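You operate a simulated robot arm through the tools that you are given. There is no shell and no other tool.

You run a simulated robot arm. Do the job below in one go: nothing can be reset, and whatever is moved stays where it is left.

TASK
Open the vent, then jack the cover plate up to its yellow line.
Fine: the vent is the yellow pipe handle; one turn on each screw knob, going side to side so that the plate doesn't bind.
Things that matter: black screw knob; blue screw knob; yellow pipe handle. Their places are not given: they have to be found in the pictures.

The check looks at the end state, three seconds after you hand in, the way a careful person would. Anything else that was tipped, shoved, dropped, spilled or broken makes it a failure. A push-on lid holds only when it is set on centred and level and pressed home; a screw cap is set on level and turned clockwise until tight.

THE ROBOT
A 7-joint arm with a two-finger parallel gripper, fixed in place. Base frame: the origin is on the floor under the middle of its stand, x ahead of it, y to its left, z up. Readings come in mm, degrees, newtons and seconds.
With the tool pointing down near the work surface it reaches from about 240 to 680 mm from the base axis. Its first joint turns from -66.0 to 66.0 degrees. Payload 2.4 kg.
Tool frame: the origin (TCP) lies between the finger pads and is the grasp point; the fingertips stand 30 mm ahead of it; z points along the fingers, y is the line along which they close. Largest opening 94 mm; finger width 28, thickness 10; the body of the gripper, 50 by 96 mm, starts 55 mm behind the TCP.
Orientation is that of the tool frame in the base frame, as a unit quaternion [x, y, z, w]. With the fingers straight down and closing along the base's y, the tool's x points along the base's -x, its y along +y and its z along -z.

THE INTERFACE
- The arm moves only by the tool step_arm. Its argument "moves" is a list of rows, each a list of 3 entries, a list of its own where there are three numbers: the shift along the base's x, y, z in mm, then the turn, a rotation vector about the base's x, y, z in degrees, then the gripper command, from -1 (shut) to 1 (fully open), values between in proportion. In form: [[[tx, ty, tz], [ax, ay, az], gripper], ...]. A call has 1 to 20 rows; each row is the pose to reach, as a shift and turn from the pose commanded when the call began. A row lasts 0.2 s, in which the tool goes at most 50 mm and 8.6 degrees; a call with a longer step from one row to the next is refused whole, and so is a gripper value outside its range. A pose out of reach is approached as far as the arm can. The call stops where the force on the tool passes 40 N (or 10 N more than at its start, if that is more) or the arm is blocked; 0.2 s more then pass. The fingers move at their own pace (about 153 mm/s each) and stop on an object; they squeeze with about 22 N. The grip force told is the motor's: it shows also when the fingers shut on nothing. Time passes only in rows, and 0.2 s behind the last, so rows that repeat a pose let the fingers close. The reply holds the time, the measured pose of the TCP, the force on the tool along the base axes, the opening and the grip force, in the units named above and with some noise, with the torque about the TCP (base axes, N m) and any sound that the robot's microphone picked up.
- Cameras (640 x 400 px; columns grow to the right, rows downward): "scene" is fixed at [50.3, 482.5, 1451.4]; the picture's right is [-0.63, -0.78, 0.00], its down [-0.39, 0.31, -0.87] and it looks along [0.68, -0.54, -0.50] (base axes); focal length 364 px, centre (320, 200). "wrist" rides on the gripper at [76, 14, -103] in the tool frame; the picture's right is [-0.18, 0.98, 0.00], its down [-0.75, -0.14, -0.64] and it looks along [-0.63, -0.12, 0.77] (tool axes); focal length 243 px, centre (320, 200).
- capture(camera): a new picture of that camera. No time passes.
- pixel_to_xyz(camera, pixels): for up to 12 pixels [column, row] of the newest picture of that camera ("zoom" is the newest enlarged one), the place [x, y, z] in the base frame of the surface seen there, good to about 2 mm. No time passes.
- enlarge(camera, box): a new picture of the part [left, top, right, bottom] of that camera's present view, enlarged. No time passes.
- hand_in(): hands the job in; it is judged then, once.

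Unless the task says otherwise, let go and move clear before handing in.

The tools are called after "Emit:" as a command line: name --argument value ..., lists and objects as JSON in quotes. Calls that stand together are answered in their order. step_arm: Moves the arm, as the interface text tells. Its arguments: {"type":"object","properties":{"moves":{"type":"array","items":{"type":"array"}}},"required":["moves"]} The other tools are called the same way: capture (camera) takes a picture; pixel_to_xyz (camera, pixels) gives the place of the surface under pixels of a picture; enlarge (camera, box) takes an enlarged picture of a part of a camera's view; hand_in () hands the job in.

At the start:

```text
time: 0.0
position: [473.7, -14.2, 1141.8]
orientation: [0.0, 1.0, 0.0, 0.0]
ft_force: [-0.4, 0.4, -0.9]
moment: [-0.01, 0.04, 0.02]
finger_gap: 93.8
grasp_force: 0.1
```

scene: 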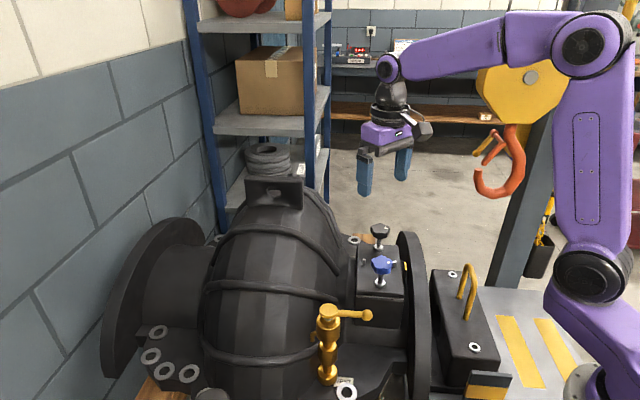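
wrist: 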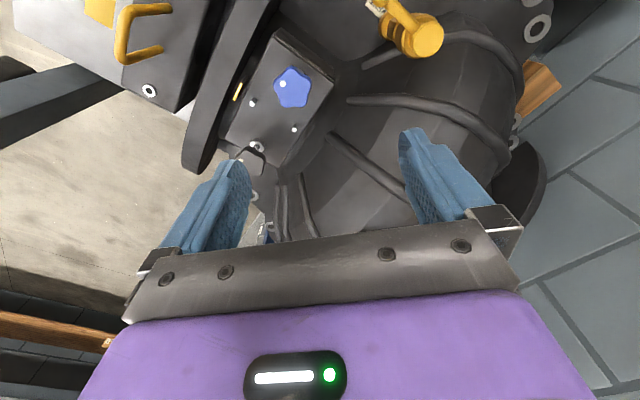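

The scene picture shows a black knob near (379,232), a blue knob near (382,266) and a yellow valve with a handle near (328,315)–(366,316). There is also a yellow handle at (467,285), which may be a lifting handle on another block. I'll enlarge these areas before moving.

Emit:
enlarge --camera "scene" --box '[330, 210, 430, 310]'

Emit:
enlarge --camera "wrist" --box '[200, 0, 460, 180]'

Emit:
pixel_to_xyz --camera "scene" --pixels '[[380, 229], [382, 264], [328, 312], [348, 313], [367, 315], [327, 345], [327, 378], [467, 270], [370, 275], [400, 290], [452, 300]]'

Emit:
pixel_to_xyz --camera "wrist" --pixels '[[291, 88], [252, 155], [253, 103], [294, 128], [418, 38], [390, 8], [270, 110], [236, 92], [140, 10]]'

```text
4.00 times, centred on (380, 260) of scene
```

zoom: 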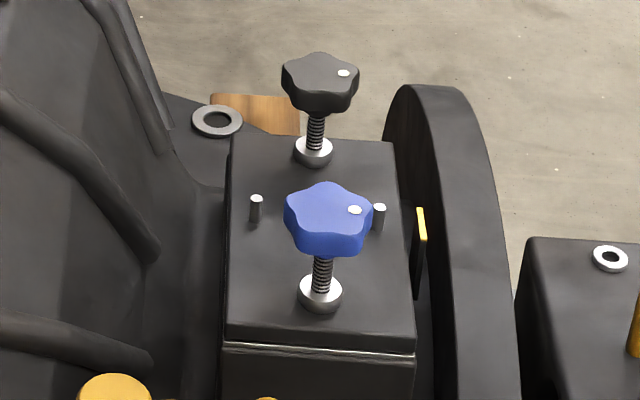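

```text
2.22 times, centred on (330, 90) of wrist
```

zoom: 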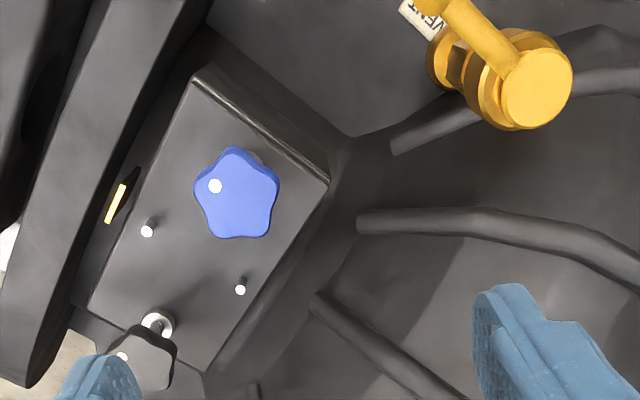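

```text
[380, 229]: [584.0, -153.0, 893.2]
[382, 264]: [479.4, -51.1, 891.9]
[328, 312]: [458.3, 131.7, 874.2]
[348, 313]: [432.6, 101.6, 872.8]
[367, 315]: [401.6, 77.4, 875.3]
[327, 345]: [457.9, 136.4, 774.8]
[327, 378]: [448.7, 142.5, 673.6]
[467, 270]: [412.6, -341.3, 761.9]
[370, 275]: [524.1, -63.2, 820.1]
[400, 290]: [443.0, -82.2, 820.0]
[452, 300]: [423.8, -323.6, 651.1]
```

```text
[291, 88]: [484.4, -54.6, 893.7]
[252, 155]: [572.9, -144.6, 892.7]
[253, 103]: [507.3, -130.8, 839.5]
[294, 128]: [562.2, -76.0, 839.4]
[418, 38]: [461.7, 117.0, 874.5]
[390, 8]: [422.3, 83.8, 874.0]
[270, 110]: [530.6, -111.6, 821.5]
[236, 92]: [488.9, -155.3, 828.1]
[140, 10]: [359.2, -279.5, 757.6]
```

The blue knob top is at about (484,-54,893) and the black one at about (582,-151,893), both on a plate whose top is at z≈820. A yellow mark sits at (489,-155,828). Next I'll look closely at the valve, its label and the plate edge.

Emit:
enlarge --camera "scene" --box '[300, 290, 400, 400]'

Emit:
enlarge --camera "wrist" --box '[340, 0, 480, 80]'

Emit:
enlarge --camera "wrist" --box '[220, 70, 280, 120]'

Emit:
enlarge --camera "scene" --box '[350, 250, 410, 320]'

Emit:
enlarge --camera "scene" --box '[410, 240, 530, 400]'

```text
3.64 times, centred on (350, 345) of scene
```

zoom: 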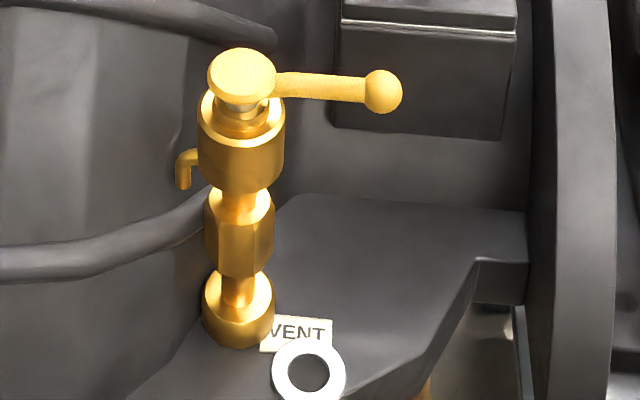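

```text
4.57 times, centred on (410, 40) of wrist
```

zoom: 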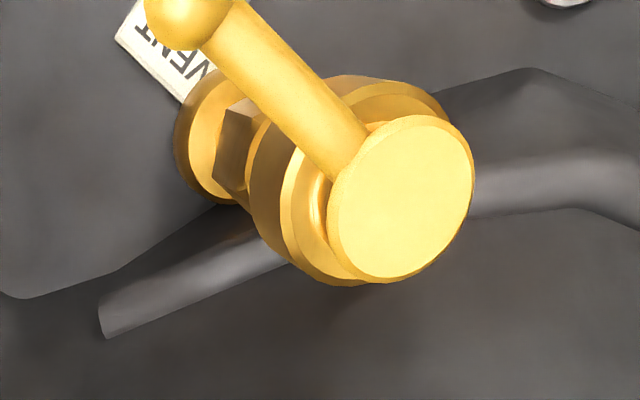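

```text
8.00 times, centred on (250, 95) of wrist
```

zoom: 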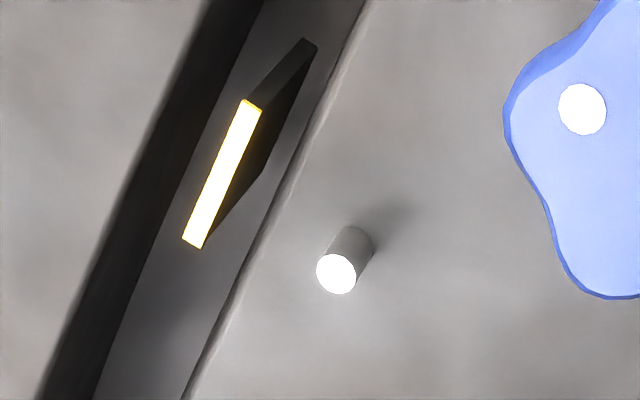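

```text
5.71 times, centred on (380, 285) of scene
```

zoom: 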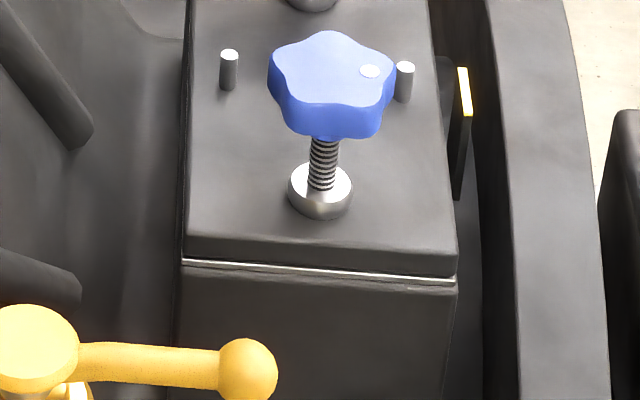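

```text
2.50 times, centred on (470, 320) of scene
```

zoom: 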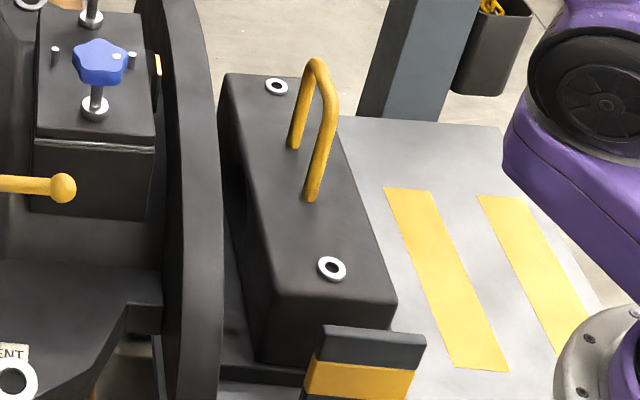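

The lever with the ball end carries the VENT label at zoom (297,330), so that is the vent, and the bent handle on the other block is not. Before planning, I'll measure the lever, the knob edges, the yellow mark and nearby obstacles such as the dome, flange and hook.

Emit:
pixel_to_xyz --camera "scene" --pixels '[[275, 180], [275, 200], [265, 240], [330, 230], [345, 270], [408, 235], [415, 260], [425, 300], [500, 185], [485, 145], [268, 150], [420, 390]]'

Emit:
pixel_to_xyz --camera "wrist" --pixels '[[238, 86], [234, 95], [240, 100], [232, 72], [215, 100], [200, 150], [380, 3], [375, 100], [450, 120], [340, 130], [320, 60], [350, 25]]'

Emit:
enlarge --camera "scene" --box '[385, 250, 415, 290]'

```text
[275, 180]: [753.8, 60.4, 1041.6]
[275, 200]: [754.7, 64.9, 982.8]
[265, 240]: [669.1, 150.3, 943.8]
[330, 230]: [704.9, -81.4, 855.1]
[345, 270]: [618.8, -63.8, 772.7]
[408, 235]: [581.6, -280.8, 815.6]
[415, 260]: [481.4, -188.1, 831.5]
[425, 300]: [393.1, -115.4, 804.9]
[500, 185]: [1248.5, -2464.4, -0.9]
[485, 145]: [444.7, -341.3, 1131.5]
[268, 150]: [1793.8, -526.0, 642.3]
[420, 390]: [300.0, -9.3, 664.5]
```

```text
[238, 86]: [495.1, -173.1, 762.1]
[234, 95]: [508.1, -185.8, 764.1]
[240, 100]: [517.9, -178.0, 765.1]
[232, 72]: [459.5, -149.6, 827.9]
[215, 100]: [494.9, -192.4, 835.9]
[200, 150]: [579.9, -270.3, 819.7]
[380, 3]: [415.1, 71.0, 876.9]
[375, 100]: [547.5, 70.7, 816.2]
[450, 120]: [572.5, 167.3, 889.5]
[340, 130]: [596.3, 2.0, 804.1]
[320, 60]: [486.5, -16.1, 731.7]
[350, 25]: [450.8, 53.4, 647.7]
```

```text
10.00 times, centred on (400, 270) of scene
```

zoom: 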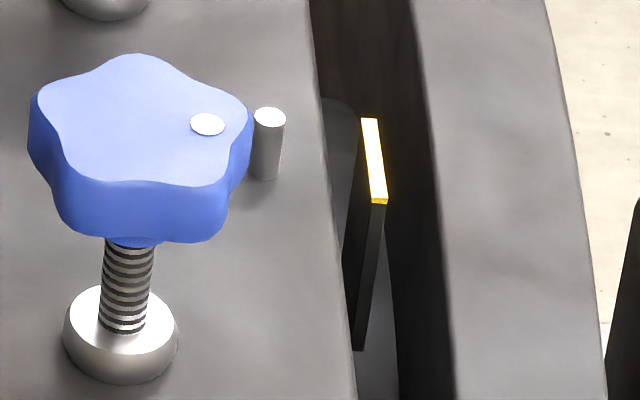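

The yellow band sits on top of a thin post next to the plate. I'll measure the plate, the boss, the knob underside and the yellow strip from this zoom.

Emit:
pixel_to_xyz --camera "zoom" --pixels '[[368, 125], [378, 195], [380, 201], [300, 250], [330, 330], [270, 120], [100, 310], [140, 70], [150, 225], [45, 100], [205, 125], [240, 110]]'

Emit:
enlarge --camera "scene" --box '[440, 0, 640, 220]'

```text
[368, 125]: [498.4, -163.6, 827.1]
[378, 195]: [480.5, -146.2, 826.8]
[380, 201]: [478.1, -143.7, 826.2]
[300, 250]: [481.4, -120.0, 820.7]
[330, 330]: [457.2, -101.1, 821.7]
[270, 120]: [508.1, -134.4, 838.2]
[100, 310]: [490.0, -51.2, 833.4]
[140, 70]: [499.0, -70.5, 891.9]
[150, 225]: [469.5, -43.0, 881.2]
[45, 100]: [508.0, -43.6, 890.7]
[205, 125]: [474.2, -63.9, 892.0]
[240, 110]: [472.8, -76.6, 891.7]
```

```text
1.82 times, centred on (540, 110) of scene
```

zoom: 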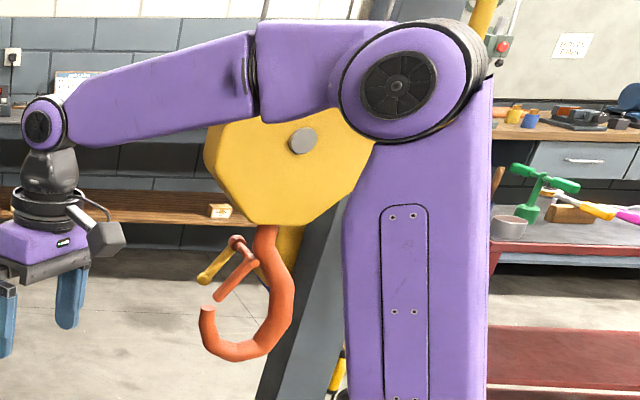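

The rise needed is about 6–7 mm: plate at 820.7, yellow line at 827. I'll now measure the vent cap centre and lever ball more precisely, along with the hook position to stay clear of.

Emit:
capture --camera "scene"

Emit:
capture --camera "wrist"

Emit:
pixel_to_xyz --camera "wrist" --pixels '[[429, 40], [415, 45], [442, 40], [432, 54], [428, 26], [405, 20], [385, 1]]'

Emit:
pixel_to_xyz --camera "scene" --pixels '[[328, 310], [320, 309], [337, 310], [328, 304], [362, 315], [371, 315], [367, 311], [355, 314], [505, 130], [480, 185], [520, 170]]'

```text
taken
```

scene: 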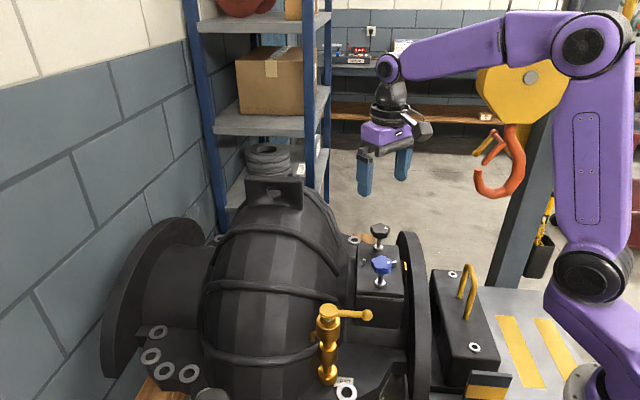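

```text
taken
```

wrist: 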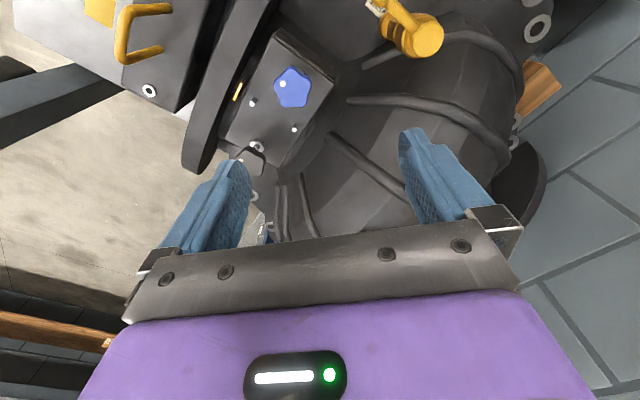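

```text
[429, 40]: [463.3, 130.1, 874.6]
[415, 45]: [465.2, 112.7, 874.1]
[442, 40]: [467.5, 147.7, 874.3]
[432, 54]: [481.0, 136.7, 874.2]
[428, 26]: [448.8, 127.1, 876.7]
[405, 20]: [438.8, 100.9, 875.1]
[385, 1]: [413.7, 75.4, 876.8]
```

```text
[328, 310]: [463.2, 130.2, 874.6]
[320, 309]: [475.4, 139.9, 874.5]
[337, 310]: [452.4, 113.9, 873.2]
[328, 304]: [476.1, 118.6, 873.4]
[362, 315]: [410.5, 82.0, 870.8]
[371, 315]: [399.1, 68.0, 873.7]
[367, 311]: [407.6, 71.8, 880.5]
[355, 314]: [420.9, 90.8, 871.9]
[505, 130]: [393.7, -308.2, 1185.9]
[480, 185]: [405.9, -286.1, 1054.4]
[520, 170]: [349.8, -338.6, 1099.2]
```

The vent cap is centred at about (463,130,874) and the ball at about (407,71,868), so the lever is about 81 mm long and points at roughly 227°. The hook hangs near (400,-300,1100), and I'll keep away from it. I'm now moving above the lever with the tool yawed +90°, so the fingers straddle along x.

Emit:
step_arm --moves '[[[-6, 5, -10], [0, 0, 8.2], 0], [[-12, 12, -22], [0, 0, 16.4], 0], [[-18, 18, -34], [0, 0, 24.6], 0], [[-24, 25, -46], [0, 0, 32.8], 0], [[-30, 32, -58], [0, 0, 41], 0], [[-36, 39, -70], [0, 0, 49.2], 0], [[-42, 46, -82], [0, 0, 57.4], 0], [[-48, 53, -94], [0, 0, 65.6], 0], [[-54, 60, -106], [0, 0, 73.8], 0], [[-60, 66, -118], [0, 0, 82], 0], [[-66, 72, -130], [0, 0, 90], 0], [[-66, 72, -130], [0, 0, 90], 0]]'

Emit:
capture --camera "wrist"

Emit:
capture --camera "scene"

```text
time: 2.6
position: [406.9, 57.5, 1012.3]
orientation: [0.708, -0.706, -0.001, 0.0]
ft_force: [0.5, 0.1, 0.2]
moment: [0.02, 0.0, 0.03]
finger_gap: 47.1
grasp_force: 0.1
```

```text
taken
```

wrist: 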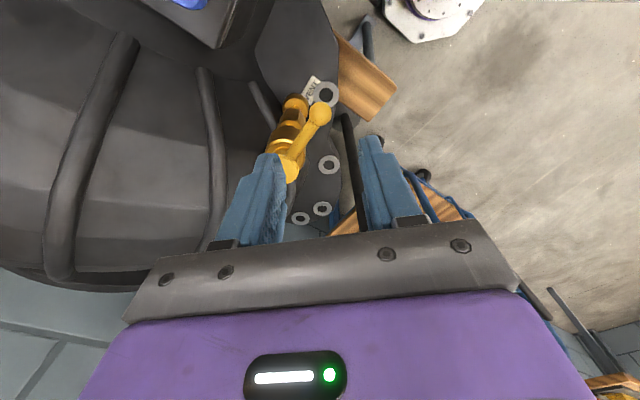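

```text
taken
```

scene: 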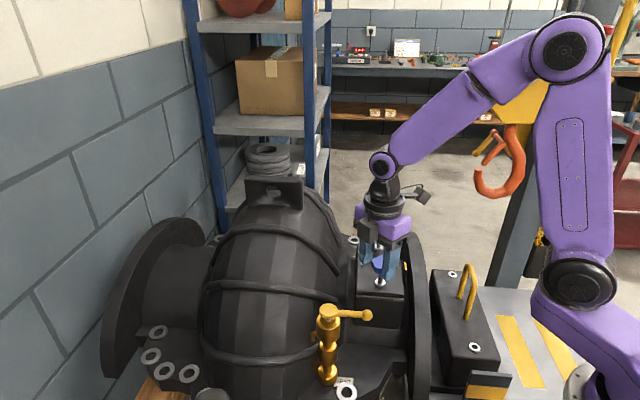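

The tool is above the lever with a clear view: ball at (320,112), cap at (288,165). I'll enlarge to check for an open-direction mark before pushing.

Emit:
enlarge --camera "wrist" --box '[250, 70, 350, 190]'

Emit:
enlarge --camera "scene" --box '[305, 295, 375, 345]'

```text
3.33 times, centred on (300, 130) of wrist
```

zoom: 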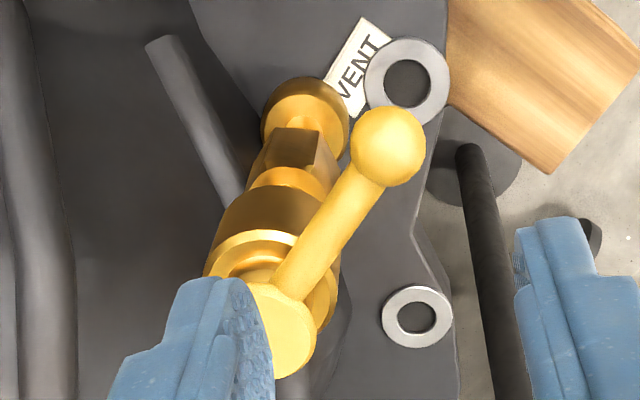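

```text
8.00 times, centred on (340, 320) of scene
```

zoom: 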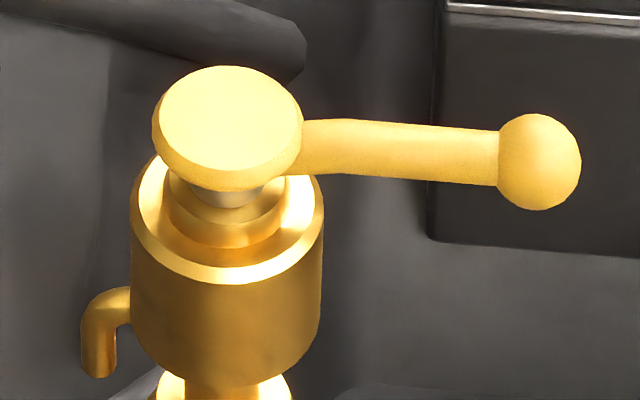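

There's no direction mark, so I'll use the usual rule that a valve opens counter-clockwise seen from above. I'll shut the fingers, go to the clockwise side of the lever at about (400,107) and descend to z≈882.

Emit:
step_arm --moves '[[[-4, 25, 0], [0, 0, 0], -1], [[-8, 49, 0], [0, 0, 0], -1], [[-8, 49, -40], [0, 0, 0], -1], [[-8, 49, -75], [0, 0, 0], -1], [[-8, 49, -105], [0, 0, 0], -1], [[-8, 49, -130], [0, 0, 0], -1], [[-8, 49, -130], [0, 0, 0], -1]]'

Emit:
capture --camera "wrist"

Emit:
enlarge --camera "scene" --box '[290, 240, 430, 360]'

```text
time: 4.2
position: [397.4, 106.0, 883.9]
orientation: [0.707, -0.707, 0.0, 0.0]
ft_force: [0.3, 0.4, 0.3]
moment: [0.0, 0.01, -0.01]
finger_gap: 0.1
grasp_force: 22.5
```

```text
taken
```

wrist: 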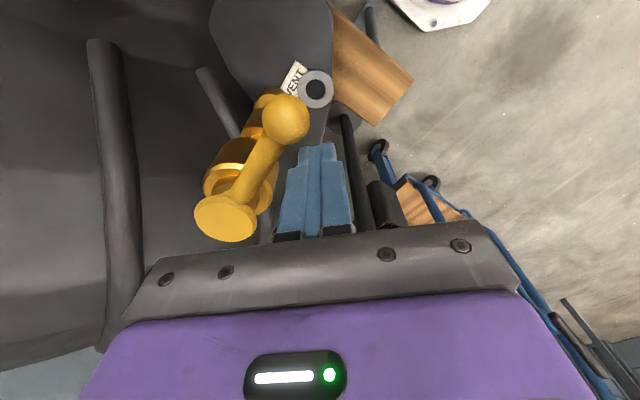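

```text
3.33 times, centred on (360, 300) of scene
```

zoom: 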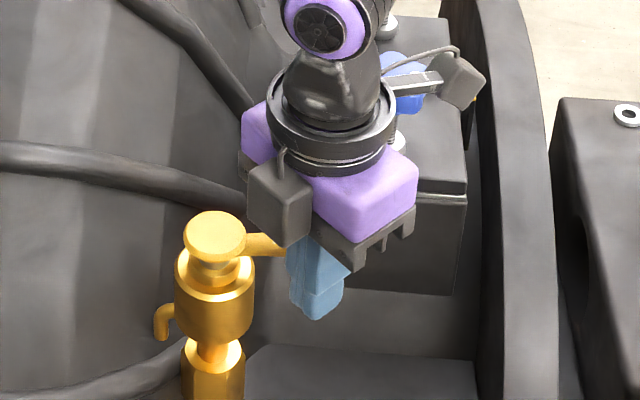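

The closed fingers are at (397,106,884), just clockwise of the lever (wrist picture: fingers at (315,190), lever at (260,160)), with about 8 mm clearance. I'll push along the counter-clockwise arc for the first ~28° and watch the force and sound.

Emit:
step_arm --moves '[[[3, -8, 0], [0, 0, 0], -1], [[7, -14, 0], [0, 0, 0], -1], [[12.5, -21.5, 0], [0, 0, 0], -1], [[20, -28, 0], [0, 0, 0], -1], [[28.5, -34, 0], [0, 0, 0], -1], [[28.5, -34, 0], [0, 0, 0], -1]]'

Emit:
capture --camera "wrist"

Emit:
enlarge --camera "scene" --box '[290, 240, 430, 360]'

```text
time: 4.9
position: [402.2, 98.0, 882.8]
orientation: [0.712, -0.702, -0.002, 0.004]
ft_force: [-7.9, 11.2, 7.2]
moment: [0.05, 0.06, -0.04]
finger_gap: 0.0
grasp_force: 21.9
stopped in row 3: the force on the tool passed its limit at 48 N (the readings are from after the stop); the commanded pose is now the measured one
```

```text
taken
```

wrist: 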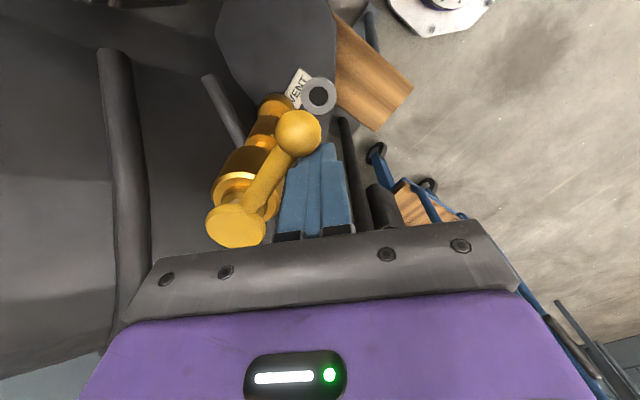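

```text
3.33 times, centred on (360, 300) of scene
```

zoom: 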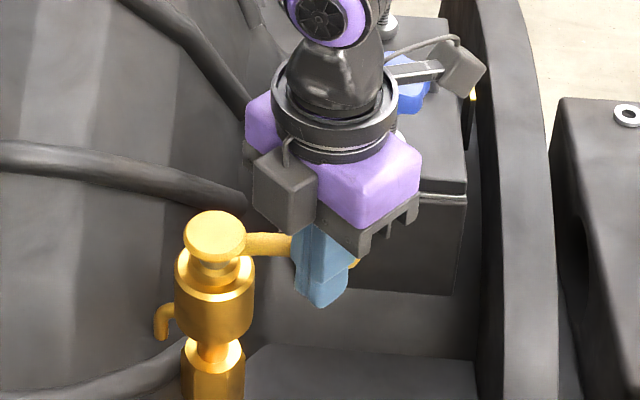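

The call stopped at 48 N almost on first contact. That could be an impact or a stiff handle, and the lever looks nearly unmoved in the wrist picture. I'll measure the ball again to see whether it shifted.

Emit:
pixel_to_xyz --camera "wrist" --pixels '[[299, 134], [290, 125], [308, 140], [237, 226], [222, 228], [252, 225], [264, 182]]'

Emit:
enlarge --camera "wrist" --box '[190, 90, 370, 250]'

```text
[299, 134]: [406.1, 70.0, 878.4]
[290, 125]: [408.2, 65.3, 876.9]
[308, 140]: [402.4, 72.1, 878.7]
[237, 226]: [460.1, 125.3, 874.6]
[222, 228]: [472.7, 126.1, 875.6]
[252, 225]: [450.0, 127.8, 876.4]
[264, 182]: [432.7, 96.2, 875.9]
```

```text
2.50 times, centred on (280, 170) of wrist
```

zoom: 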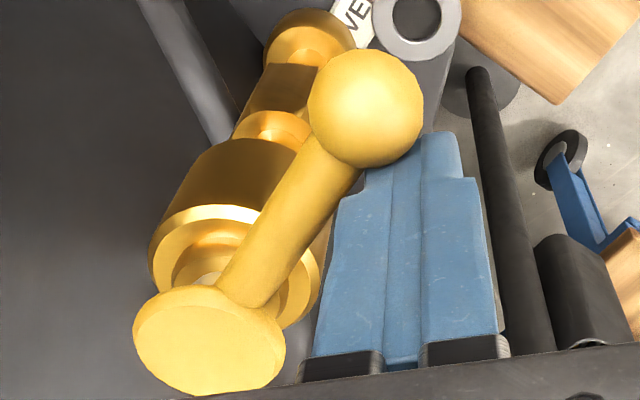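

The lever hasn't moved; the ball is still at (406,70). The fingers rest against the rod near the ball. I'll push more gently, under 1 mm per row along the tangent, to tell impact from a real stop.

Emit:
step_arm --moves '[[[0.4, -0.4, 0], [0, 0, 0], -1], [[0.8, -0.8, 0], [0, 0, 0], -1], [[1.2, -1.2, 0], [0, 0, 0], -1], [[1.6, -1.6, 0], [0, 0, 0], -1], [[2, -2, 0], [0, 0, 0], -1], [[2.4, -2.4, 0], [0, 0, 0], -1], [[2.8, -2.8, 0], [0, 0, 0], -1], [[3.2, -3.2, 0], [0, 0, 0], -1], [[3.6, -3.6, 0], [0, 0, 0], -1], [[4, -4, 0], [0, 0, 0], -1]]'

Emit:
capture --camera "wrist"

```text
time: 6.0
position: [402.7, 95.9, 882.0]
orientation: [0.714, -0.7, -0.004, 0.006]
ft_force: [-9.3, 10.0, 5.8]
moment: [0.1, 0.09, -0.04]
finger_gap: 0.0
grasp_force: 21.7
stopped in row 5: the force on the tool passed its limit at 40 N (the readings are from after the stop); the commanded pose is now the measured one
```

```text
taken
```

wrist: 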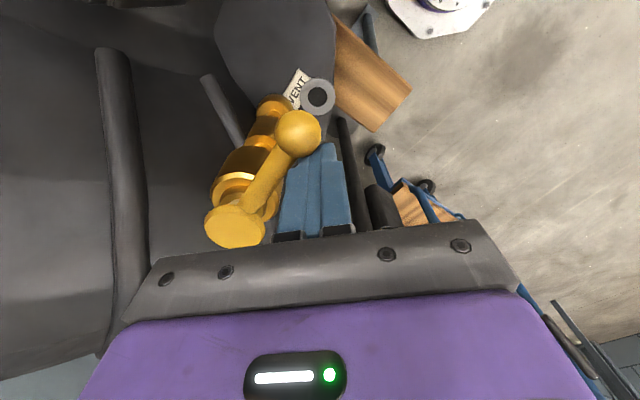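

At a steady 40 N counter-clockwise the lever does not budge, so it is against its stop on that side and must turn the other way. I'll back off, lift over the lever and come down on its other side at about (440,59).

Emit:
step_arm --moves '[[[-7, 7, 0], [0, 0, 0], -1], [[-8, 8, 30], [0, 0, 0], -1], [[-8, 8, 60], [0, 0, 0], -1], [[15, -15, 60], [0, 0, 0], -1], [[37, -37, 60], [0, 0, 0], -1], [[37, -37, 30], [0, 0, 0], -1], [[37, -37, 0], [0, 0, 0], -1], [[37, -37, 0], [0, 0, 0], -1]]'

Emit:
capture --camera "wrist"

Emit:
enlarge --camera "scene" --box '[290, 240, 430, 360]'

```text
time: 7.8
position: [441.5, 58.2, 884.5]
orientation: [0.712, -0.702, -0.002, 0.005]
ft_force: [0.0, -0.9, -0.1]
moment: [0.0, 0.0, 0.01]
finger_gap: 0.0
grasp_force: 22.4
```

```text
taken
```

wrist: 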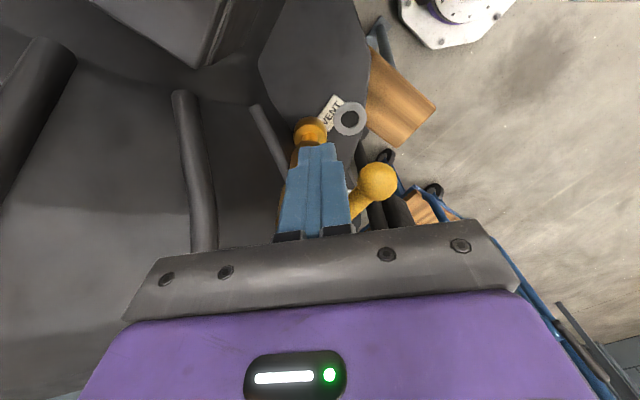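

```text
3.33 times, centred on (360, 300) of scene
```

zoom: 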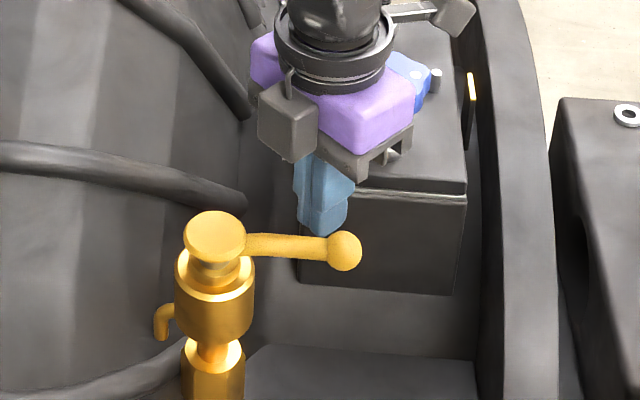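

The fingers are on the other side of the lever with no contact force; the wrist picture shows the ball at (377,182) to their right. I'll push slowly clockwise, direction (-0.73, 0.68).

Emit:
step_arm --moves '[[[-1, 1, 0], [0, 0, 0], -1], [[-2, 2, 0], [0, 0, 0], -1], [[-3, 3, 0], [0, 0, 0], -1], [[-4, 4, 0], [0, 0, 0], -1], [[-5, 5, 0], [0, 0, 0], -1], [[-5.5, 5.5, 0], [0, 0, 0], -1], [[-6, 6, 0], [0, 0, 0], -1], [[-6.5, 6.5, 0], [0, 0, 0], -1], [[-7, 7, 0], [0, 0, 0], -1], [[-7.5, 7.5, 0], [0, 0, 0], -1], [[-8, 8, 0], [0, 0, 0], -1], [[-8.5, 8.5, 0], [0, 0, 0], -1], [[-9, 9, 0], [0, 0, 0], -1], [[-9.5, 9.5, 0], [0, 0, 0], -1], [[-10, 10, 0], [0, 0, 0], -1], [[-10.5, 10.5, 0], [0, 0, 0], -1], [[-11, 11, 0], [0, 0, 0], -1], [[-11.5, 11.5, 0], [0, 0, 0], -1]]'

Emit:
capture --camera "wrist"

Emit:
enlarge --camera "scene" --box '[290, 240, 430, 360]'

```text
time: 11.6
position: [431.0, 70.6, 883.0]
orientation: [0.712, -0.702, -0.002, 0.004]
ft_force: [0.5, -0.8, -0.6]
moment: [0.01, 0.01, 0.0]
finger_gap: 0.0
grasp_force: 21.7
```

```text
taken
```

wrist: 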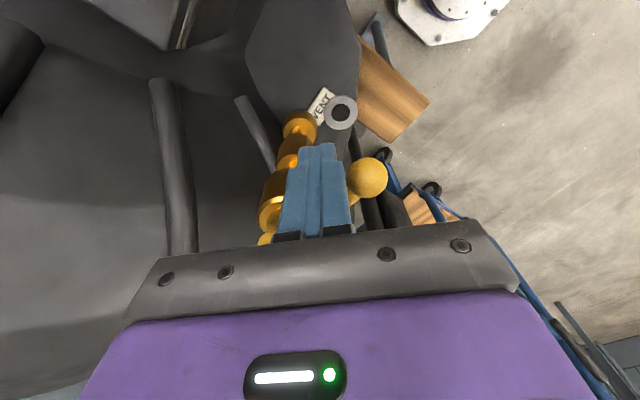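

```text
3.33 times, centred on (360, 300) of scene
```

zoom: 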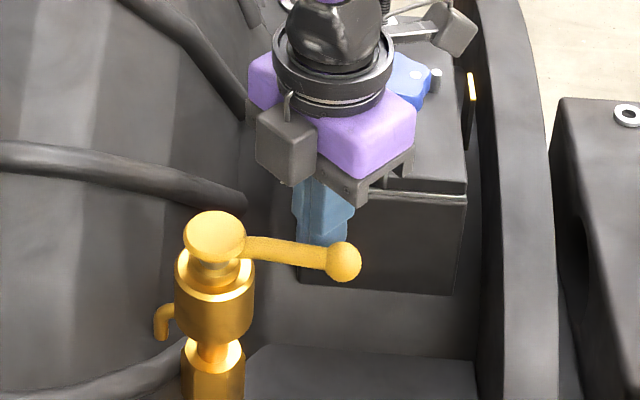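

The lever turns clockwise at about 1 N: the ball moved from zoom (343,251) to (343,262). So that is the opening direction. I'll continue along the arc, and the force limit will stop me at the end stop.

Emit:
step_arm --moves '[[[-4, 2, 0], [0, 0, 0], -1], [[-8, 4, 0], [0, 0, 0], -1], [[-12.5, 6.5, 0], [0, 0, 0], -1], [[-16.5, 11, 0], [0, 0, 0], -1], [[-21, 16, 0], [0, 0, 0], -1], [[-25, 21, 0], [0, 0, 0], -1], [[-28, 27, 0], [0, 0, 0], -1], [[-30.5, 33, 0], [0, 0, 0], -1], [[-33, 39, 0], [0, 0, 0], -1]]'

Emit:
capture --camera "wrist"

Emit:
enlarge --camera "scene" --box '[290, 240, 430, 360]'

```text
time: 13.6
position: [395.9, 107.3, 881.3]
orientation: [0.713, -0.701, -0.002, 0.006]
ft_force: [0.3, -0.3, -0.2]
moment: [-0.02, 0.03, 0.02]
finger_gap: 0.1
grasp_force: 22.2
```

```text
taken
```

wrist: 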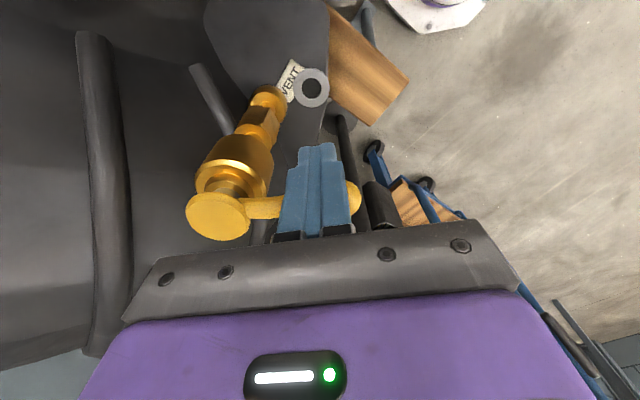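

```text
3.33 times, centred on (360, 300) of scene
```

zoom: 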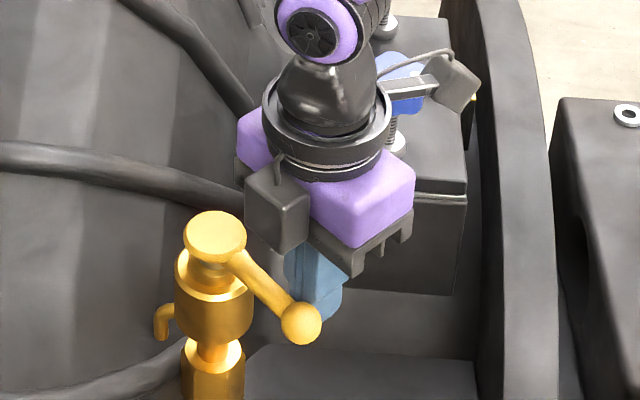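

The lever has turned about 45° to point along -x with almost no resistance. I'll continue toward a quarter turn and feel for a stop.

Emit:
step_arm --moves '[[[-1.5, 5, 0], [0, 0, 0], -1], [[-3, 10.5, 0], [0, 0, 0], -1], [[-3.7, 15.5, 0], [0, 0, 0], -1], [[-3.6, 21, 0], [0, 0, 0], -1], [[-3.3, 27, 0], [0, 0, 0], -1], [[-3, 33, 0], [0, 0, 0], -1], [[-1.5, 38, 0], [0, 0, 0], -1], [[0, 43, 0], [0, 0, 0], -1], [[1.5, 48, 0], [0, 0, 0], -1]]'

Emit:
capture --camera "wrist"

Emit:
enlarge --camera "scene" --box '[290, 240, 430, 360]'

```text
time: 15.6
position: [397.2, 156.4, 883.8]
orientation: [0.712, -0.702, -0.002, 0.005]
ft_force: [-0.2, 0.2, 0.3]
moment: [0.02, 0.0, -0.01]
finger_gap: 0.0
grasp_force: 21.8
```

```text
taken
```

wrist: 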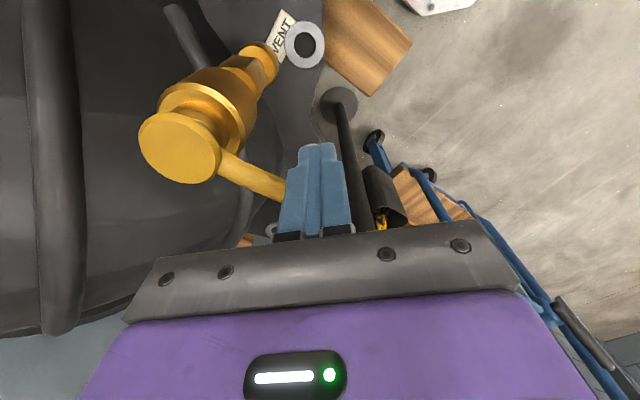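

```text
3.33 times, centred on (360, 300) of scene
```

zoom: 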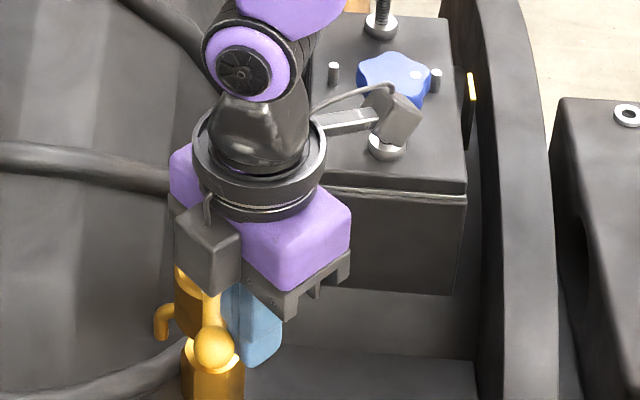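

The lever is now near 138°, about a quarter turn, and still free with no stop felt. Before going further I'll check the dome's height ahead of the fingers.

Emit:
pixel_to_xyz --camera "wrist" --pixels '[[60, 200], [110, 220], [150, 230], [200, 220], [240, 225], [50, 100], [180, 150], [230, 165], [265, 190]]'

Emit:
enlarge --camera "wrist" --box '[130, 80, 370, 250]'

```text
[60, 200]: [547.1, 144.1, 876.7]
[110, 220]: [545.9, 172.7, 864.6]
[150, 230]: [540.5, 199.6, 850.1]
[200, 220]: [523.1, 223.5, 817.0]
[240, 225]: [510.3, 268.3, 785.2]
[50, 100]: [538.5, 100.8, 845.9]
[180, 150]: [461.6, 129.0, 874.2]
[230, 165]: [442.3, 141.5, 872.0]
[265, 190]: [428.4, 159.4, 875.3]
```

```text
2.35 times, centred on (250, 165) of wrist
```

zoom: 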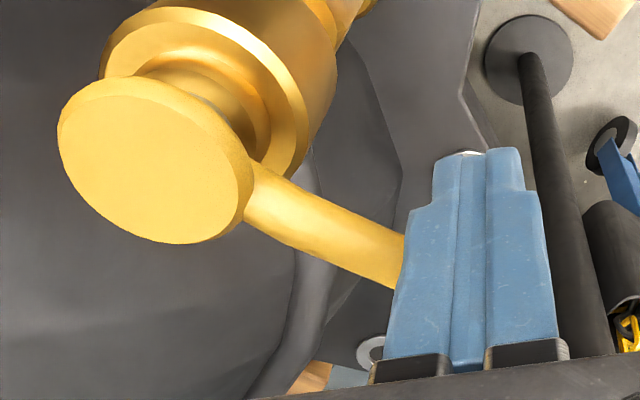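

The rod direction is now (-33,+30), i.e. 138°, so it has turned about 89°. The dome is well beyond the path, so I'll go on gently to find the end stop.

Emit:
step_arm --moves '[[[2, 2.8, 0], [0, 0, 0], -1], [[4, 5.6, 0], [0, 0, 0], -1], [[6, 8.4, 0], [0, 0, 0], -1], [[8, 11.2, 0], [0, 0, 0], -1], [[10, 14, 0], [0, 0, 0], -1]]'

Emit:
capture --camera "wrist"

Emit:
enlarge --camera "scene" --box '[290, 270, 430, 390]'

```text
time: 16.7
position: [401.2, 162.7, 881.1]
orientation: [0.71, -0.704, -0.006, 0.016]
ft_force: [-5.9, -7.0, 4.4]
moment: [-0.06, 0.05, 0.02]
finger_gap: 0.0
grasp_force: 22.6
stopped in row 5: the force on the tool passed its limit at 43 N (the readings are from after the stop); the commanded pose is now the measured one
```

```text
taken
```

wrist: 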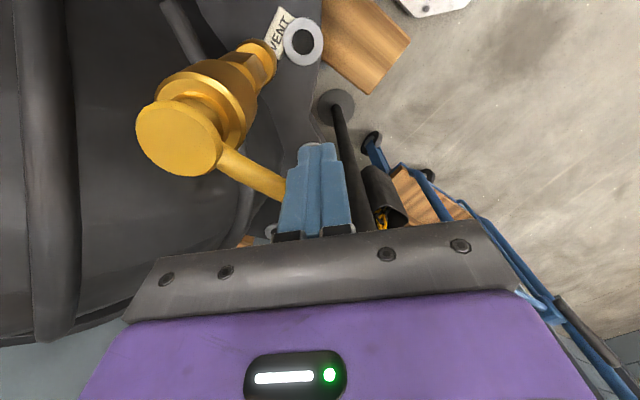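

```text
3.33 times, centred on (360, 330) of scene
```

zoom: 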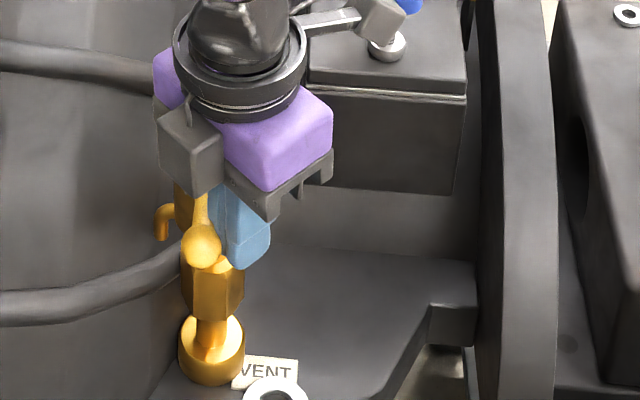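

The end stop is met at 43 N after about 90° of turn, so the vent is fully open (lever at 136°). I'll back off, rise, correct the small tilt the push left, and move to about 130 mm above the blue knob for a close look.

Emit:
step_arm --moves '[[[-8, -8, 0], [0, 0, 0], -1], [[-8, -8, 30], [0.4, -0.9, 0], -1], [[-8, -8, 75], [0.8, -1.8, 0], -1], [[-8, -8, 120], [0.8, -1.8, 0], -1], [[10, -45, 130], [0.8, -1.8, 0], -0.5], [[28, -82, 130], [0.8, -1.8, 0], 0], [[46, -120, 130], [0.8, -1.8, 0], 0.5], [[64, -157, 130], [0.8, -1.8, 0], 0.7], [[82, -195, 130], [0.8, -1.8, 0], 0.7], [[83, -217, 130], [0.8, -1.8, 0], 0.7], [[83, -217, 130], [0.8, -1.8, 0], 0.7]]'

Emit:
capture --camera "wrist"

Emit:
capture --camera "scene"

```text
time: 19.1
position: [486.3, -53.3, 1011.4]
orientation: [0.711, -0.704, 0.0, -0.003]
ft_force: [0.2, 0.0, -0.2]
moment: [0.0, 0.0, 0.01]
finger_gap: 79.7
grasp_force: 0.1
```

```text
taken
```

wrist: 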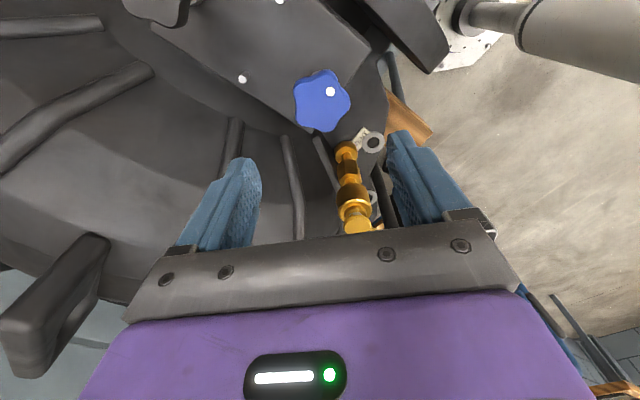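

```text
taken
```

scene: 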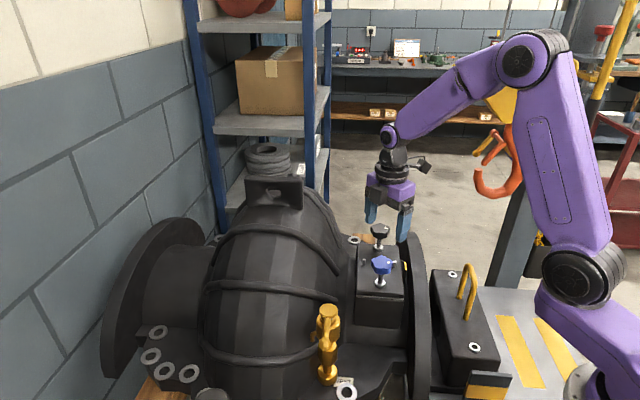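

The vent lever stays open and the arm is over the blue knob (wrist (322,100)). Next I'll measure the knob outline and dot to find its centre and lobes.

Emit:
enlarge --camera "wrist" --box '[282, 65, 362, 140]'

Emit:
enlarge --camera "scene" --box '[345, 215, 415, 300]'

```text
5.33 times, centred on (322, 102) of wrist
```

zoom: 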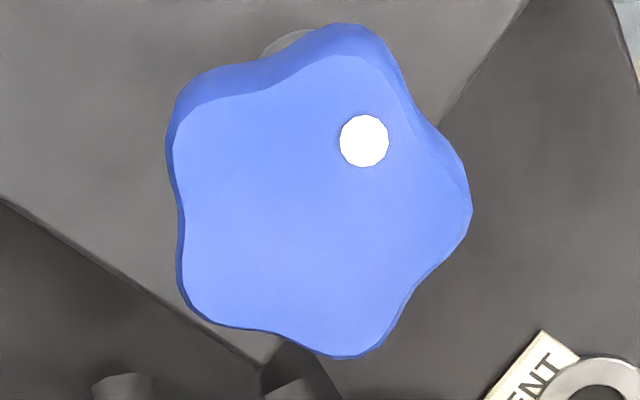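

```text
4.71 times, centred on (380, 258) of scene
```

zoom: 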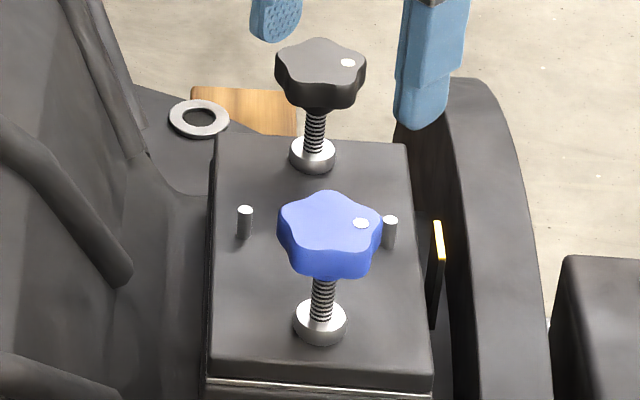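

I'll convert the lobe tips and the dot to base coordinates.

Emit:
pixel_to_xyz --camera "wrist" --pixels '[[330.5, 78], [347, 105.5], [328, 129.3], [299.3, 122], [297.5, 87], [330.2, 90.7], [320, 103], [333, 72], [295, 84]]'

Emit:
pixel_to_xyz --camera "zoom" --pixels '[[348, 62], [320, 62], [283, 60], [316, 42], [360, 60], [350, 82], [300, 82], [360, 223], [330, 230], [225, 300], [405, 250], [437, 240]]'

```text
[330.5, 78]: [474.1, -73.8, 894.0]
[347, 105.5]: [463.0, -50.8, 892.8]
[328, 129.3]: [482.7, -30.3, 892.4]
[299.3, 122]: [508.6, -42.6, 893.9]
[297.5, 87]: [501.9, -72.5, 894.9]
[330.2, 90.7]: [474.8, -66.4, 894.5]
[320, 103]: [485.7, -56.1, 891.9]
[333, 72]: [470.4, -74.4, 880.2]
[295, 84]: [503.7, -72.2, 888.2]
```

```text
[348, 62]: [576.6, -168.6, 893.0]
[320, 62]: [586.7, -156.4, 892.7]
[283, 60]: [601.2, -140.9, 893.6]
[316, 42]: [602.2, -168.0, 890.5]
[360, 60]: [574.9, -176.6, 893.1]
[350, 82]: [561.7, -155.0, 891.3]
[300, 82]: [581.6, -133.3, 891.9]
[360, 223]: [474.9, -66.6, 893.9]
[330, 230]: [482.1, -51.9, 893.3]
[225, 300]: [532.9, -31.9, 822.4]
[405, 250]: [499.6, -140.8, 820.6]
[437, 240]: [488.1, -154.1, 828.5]
```

The blue knob is centred at about (486,-54) with its top at z 893. Its lobes are near 25°+72k and the dot is near 230–240°. I'll yaw to about 79° so the jaws close on a lobe axis, with the gap wide, and descend to just above the knob for a centring check.

Emit:
step_arm --moves '[[[0, 0, -20], [0, 0, -5.6], 0.8], [[0, 0, -45], [0, 0, -11.2], 0.8], [[0, 0, -65], [0, 0, -11.2], 0.8], [[0, 0, -80], [0, 0, -11.2], 0.8], [[0, 0, -80], [0, 0, -11.2], 0.8]]'

Emit:
capture --camera "wrist"

Emit:
enlarge --camera "scene" --box '[345, 205, 425, 300]'

```text
time: 20.3
position: [486.0, -55.1, 931.6]
orientation: [-0.639, 0.77, -0.002, 0.002]
ft_force: [-0.6, 0.7, 0.5]
moment: [0.0, -0.03, 0.02]
finger_gap: 84.5
grasp_force: 0.1
```

```text
taken
```

wrist: 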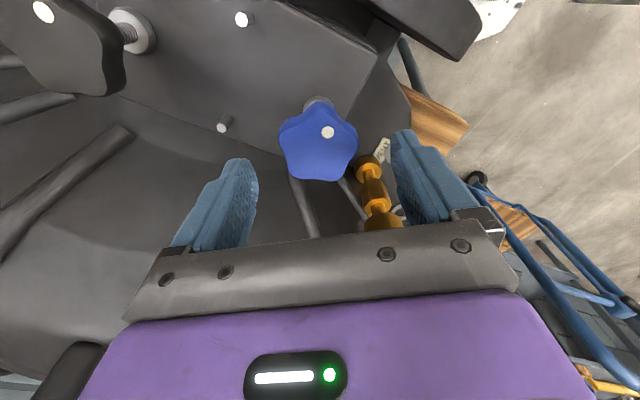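

```text
4.21 times, centred on (385, 252) of scene
```

zoom: 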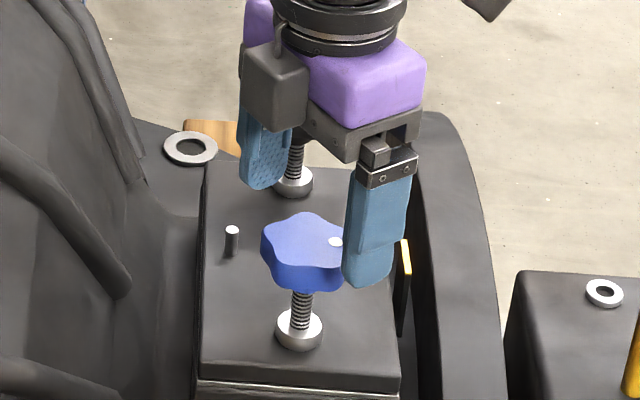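

The gripper is centred over the blue knob, TCP at (486,-55,932) and yaw 79.4°, with room on both sides. I'll descend to z≈886 and close gently on the knob.

Emit:
step_arm --moves '[[[0, 1, -15], [0, 0, 0], 0.8], [[0, 1, -30], [0, 0, 0], 0.8], [[0, 1, -45], [0, 0, 0], 0.8], [[0, 1, -45], [0, 0, 0], 0.5], [[0, 1, -45], [0, 0, 0], 0.3]]'

Emit:
capture --camera "wrist"

Emit:
enlarge --camera "scene" --box '[345, 205, 425, 300]'

```text
time: 21.5
position: [485.6, -52.6, 887.5]
orientation: [-0.638, 0.77, -0.001, 0.002]
ft_force: [0.6, -0.2, -0.8]
moment: [0.0, 0.03, 0.03]
finger_gap: 60.9
grasp_force: 0.1
```

```text
taken
```

wrist: 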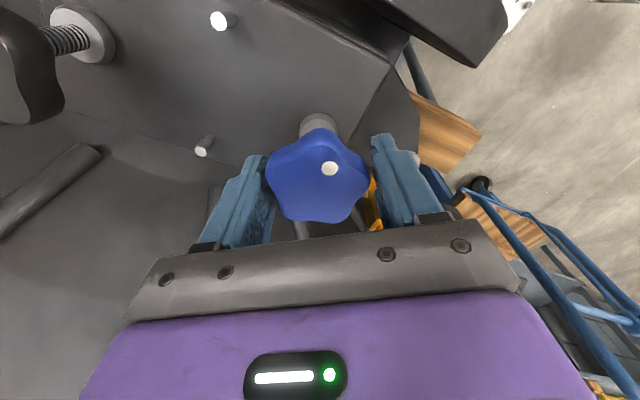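

```text
4.21 times, centred on (385, 252) of scene
```

zoom: 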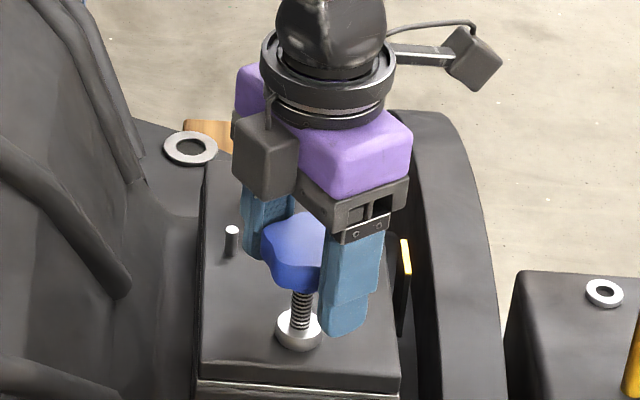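

The knob sits between the pads with about 3–6 mm clearance per side. I'll close fully now and read the side forces to judge centring.

Emit:
step_arm --moves '[[[0, 0, 0], [0, 0, 0], 0.1], [[0, 0, 0], [0, 0, 0], -0.2], [[0, 0, 0], [0, 0, 0], -1], [[0, 0, 0], [0, 0, 0], -1]]'

Emit:
capture --camera "wrist"

```text
time: 22.5
position: [486.3, -52.2, 887.7]
orientation: [-0.639, 0.769, -0.003, 0.003]
ft_force: [9.3, -2.6, -3.3]
moment: [0.04, -0.48, 0.03]
finger_gap: 49.6
grasp_force: 44.9
```

```text
taken
```

wrist: 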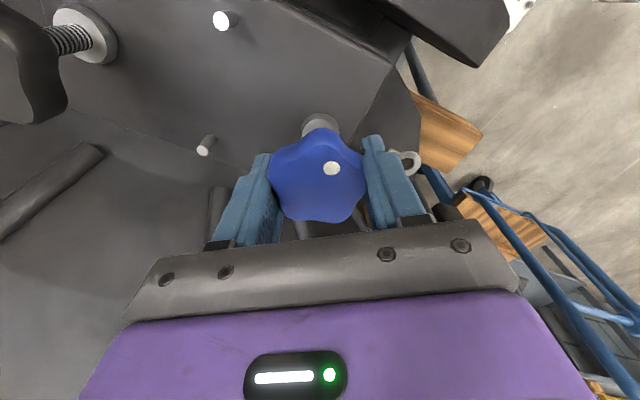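

The grip is good: gap 49.6 mm, about 9 N side load in +x, so I'm off-centre by less than 1 mm. I'll turn clockwise a first 30° and watch the torque and the dot.

Emit:
step_arm --moves '[[[0.6, 0, 0], [0, 0, -3], -1], [[0.6, 0, 0], [0, 0, -7], -1], [[0.6, 0, 0], [0, 0, -12], -1], [[0.6, 0, 0], [0, 0, -18], -1], [[0.6, 0, 0], [0, 0, -24], -1], [[0.6, 0, 0], [0, 0, -30], -1], [[0.6, 0, 0], [0, 0, -30], -1]]'

Emit:
capture --camera "wrist"

Emit:
enlarge --camera "scene" --box '[345, 205, 425, 300]'

```text
time: 24.1
position: [488.8, -53.2, 887.5]
orientation: [-0.416, 0.909, -0.004, 0.004]
ft_force: [13.9, -13.1, 15.9]
moment: [-0.44, 0.1, 0.01]
finger_gap: 49.8
grasp_force: 45.1
```

```text
taken
```

wrist: 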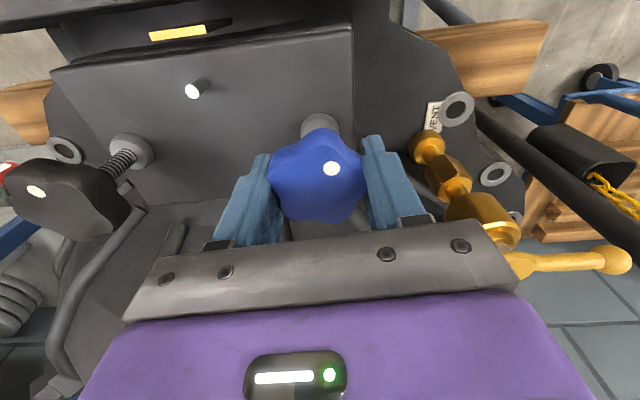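

```text
4.21 times, centred on (385, 252) of scene
```

zoom: 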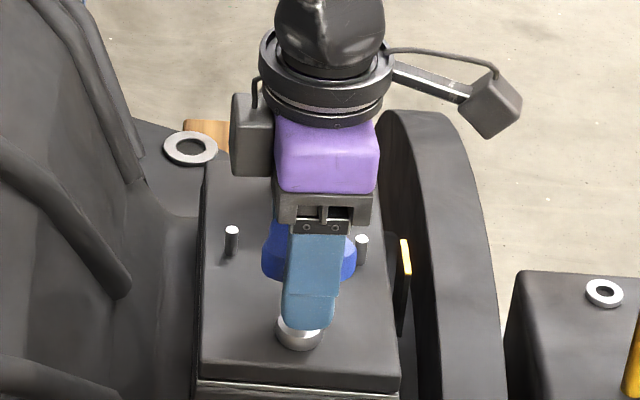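

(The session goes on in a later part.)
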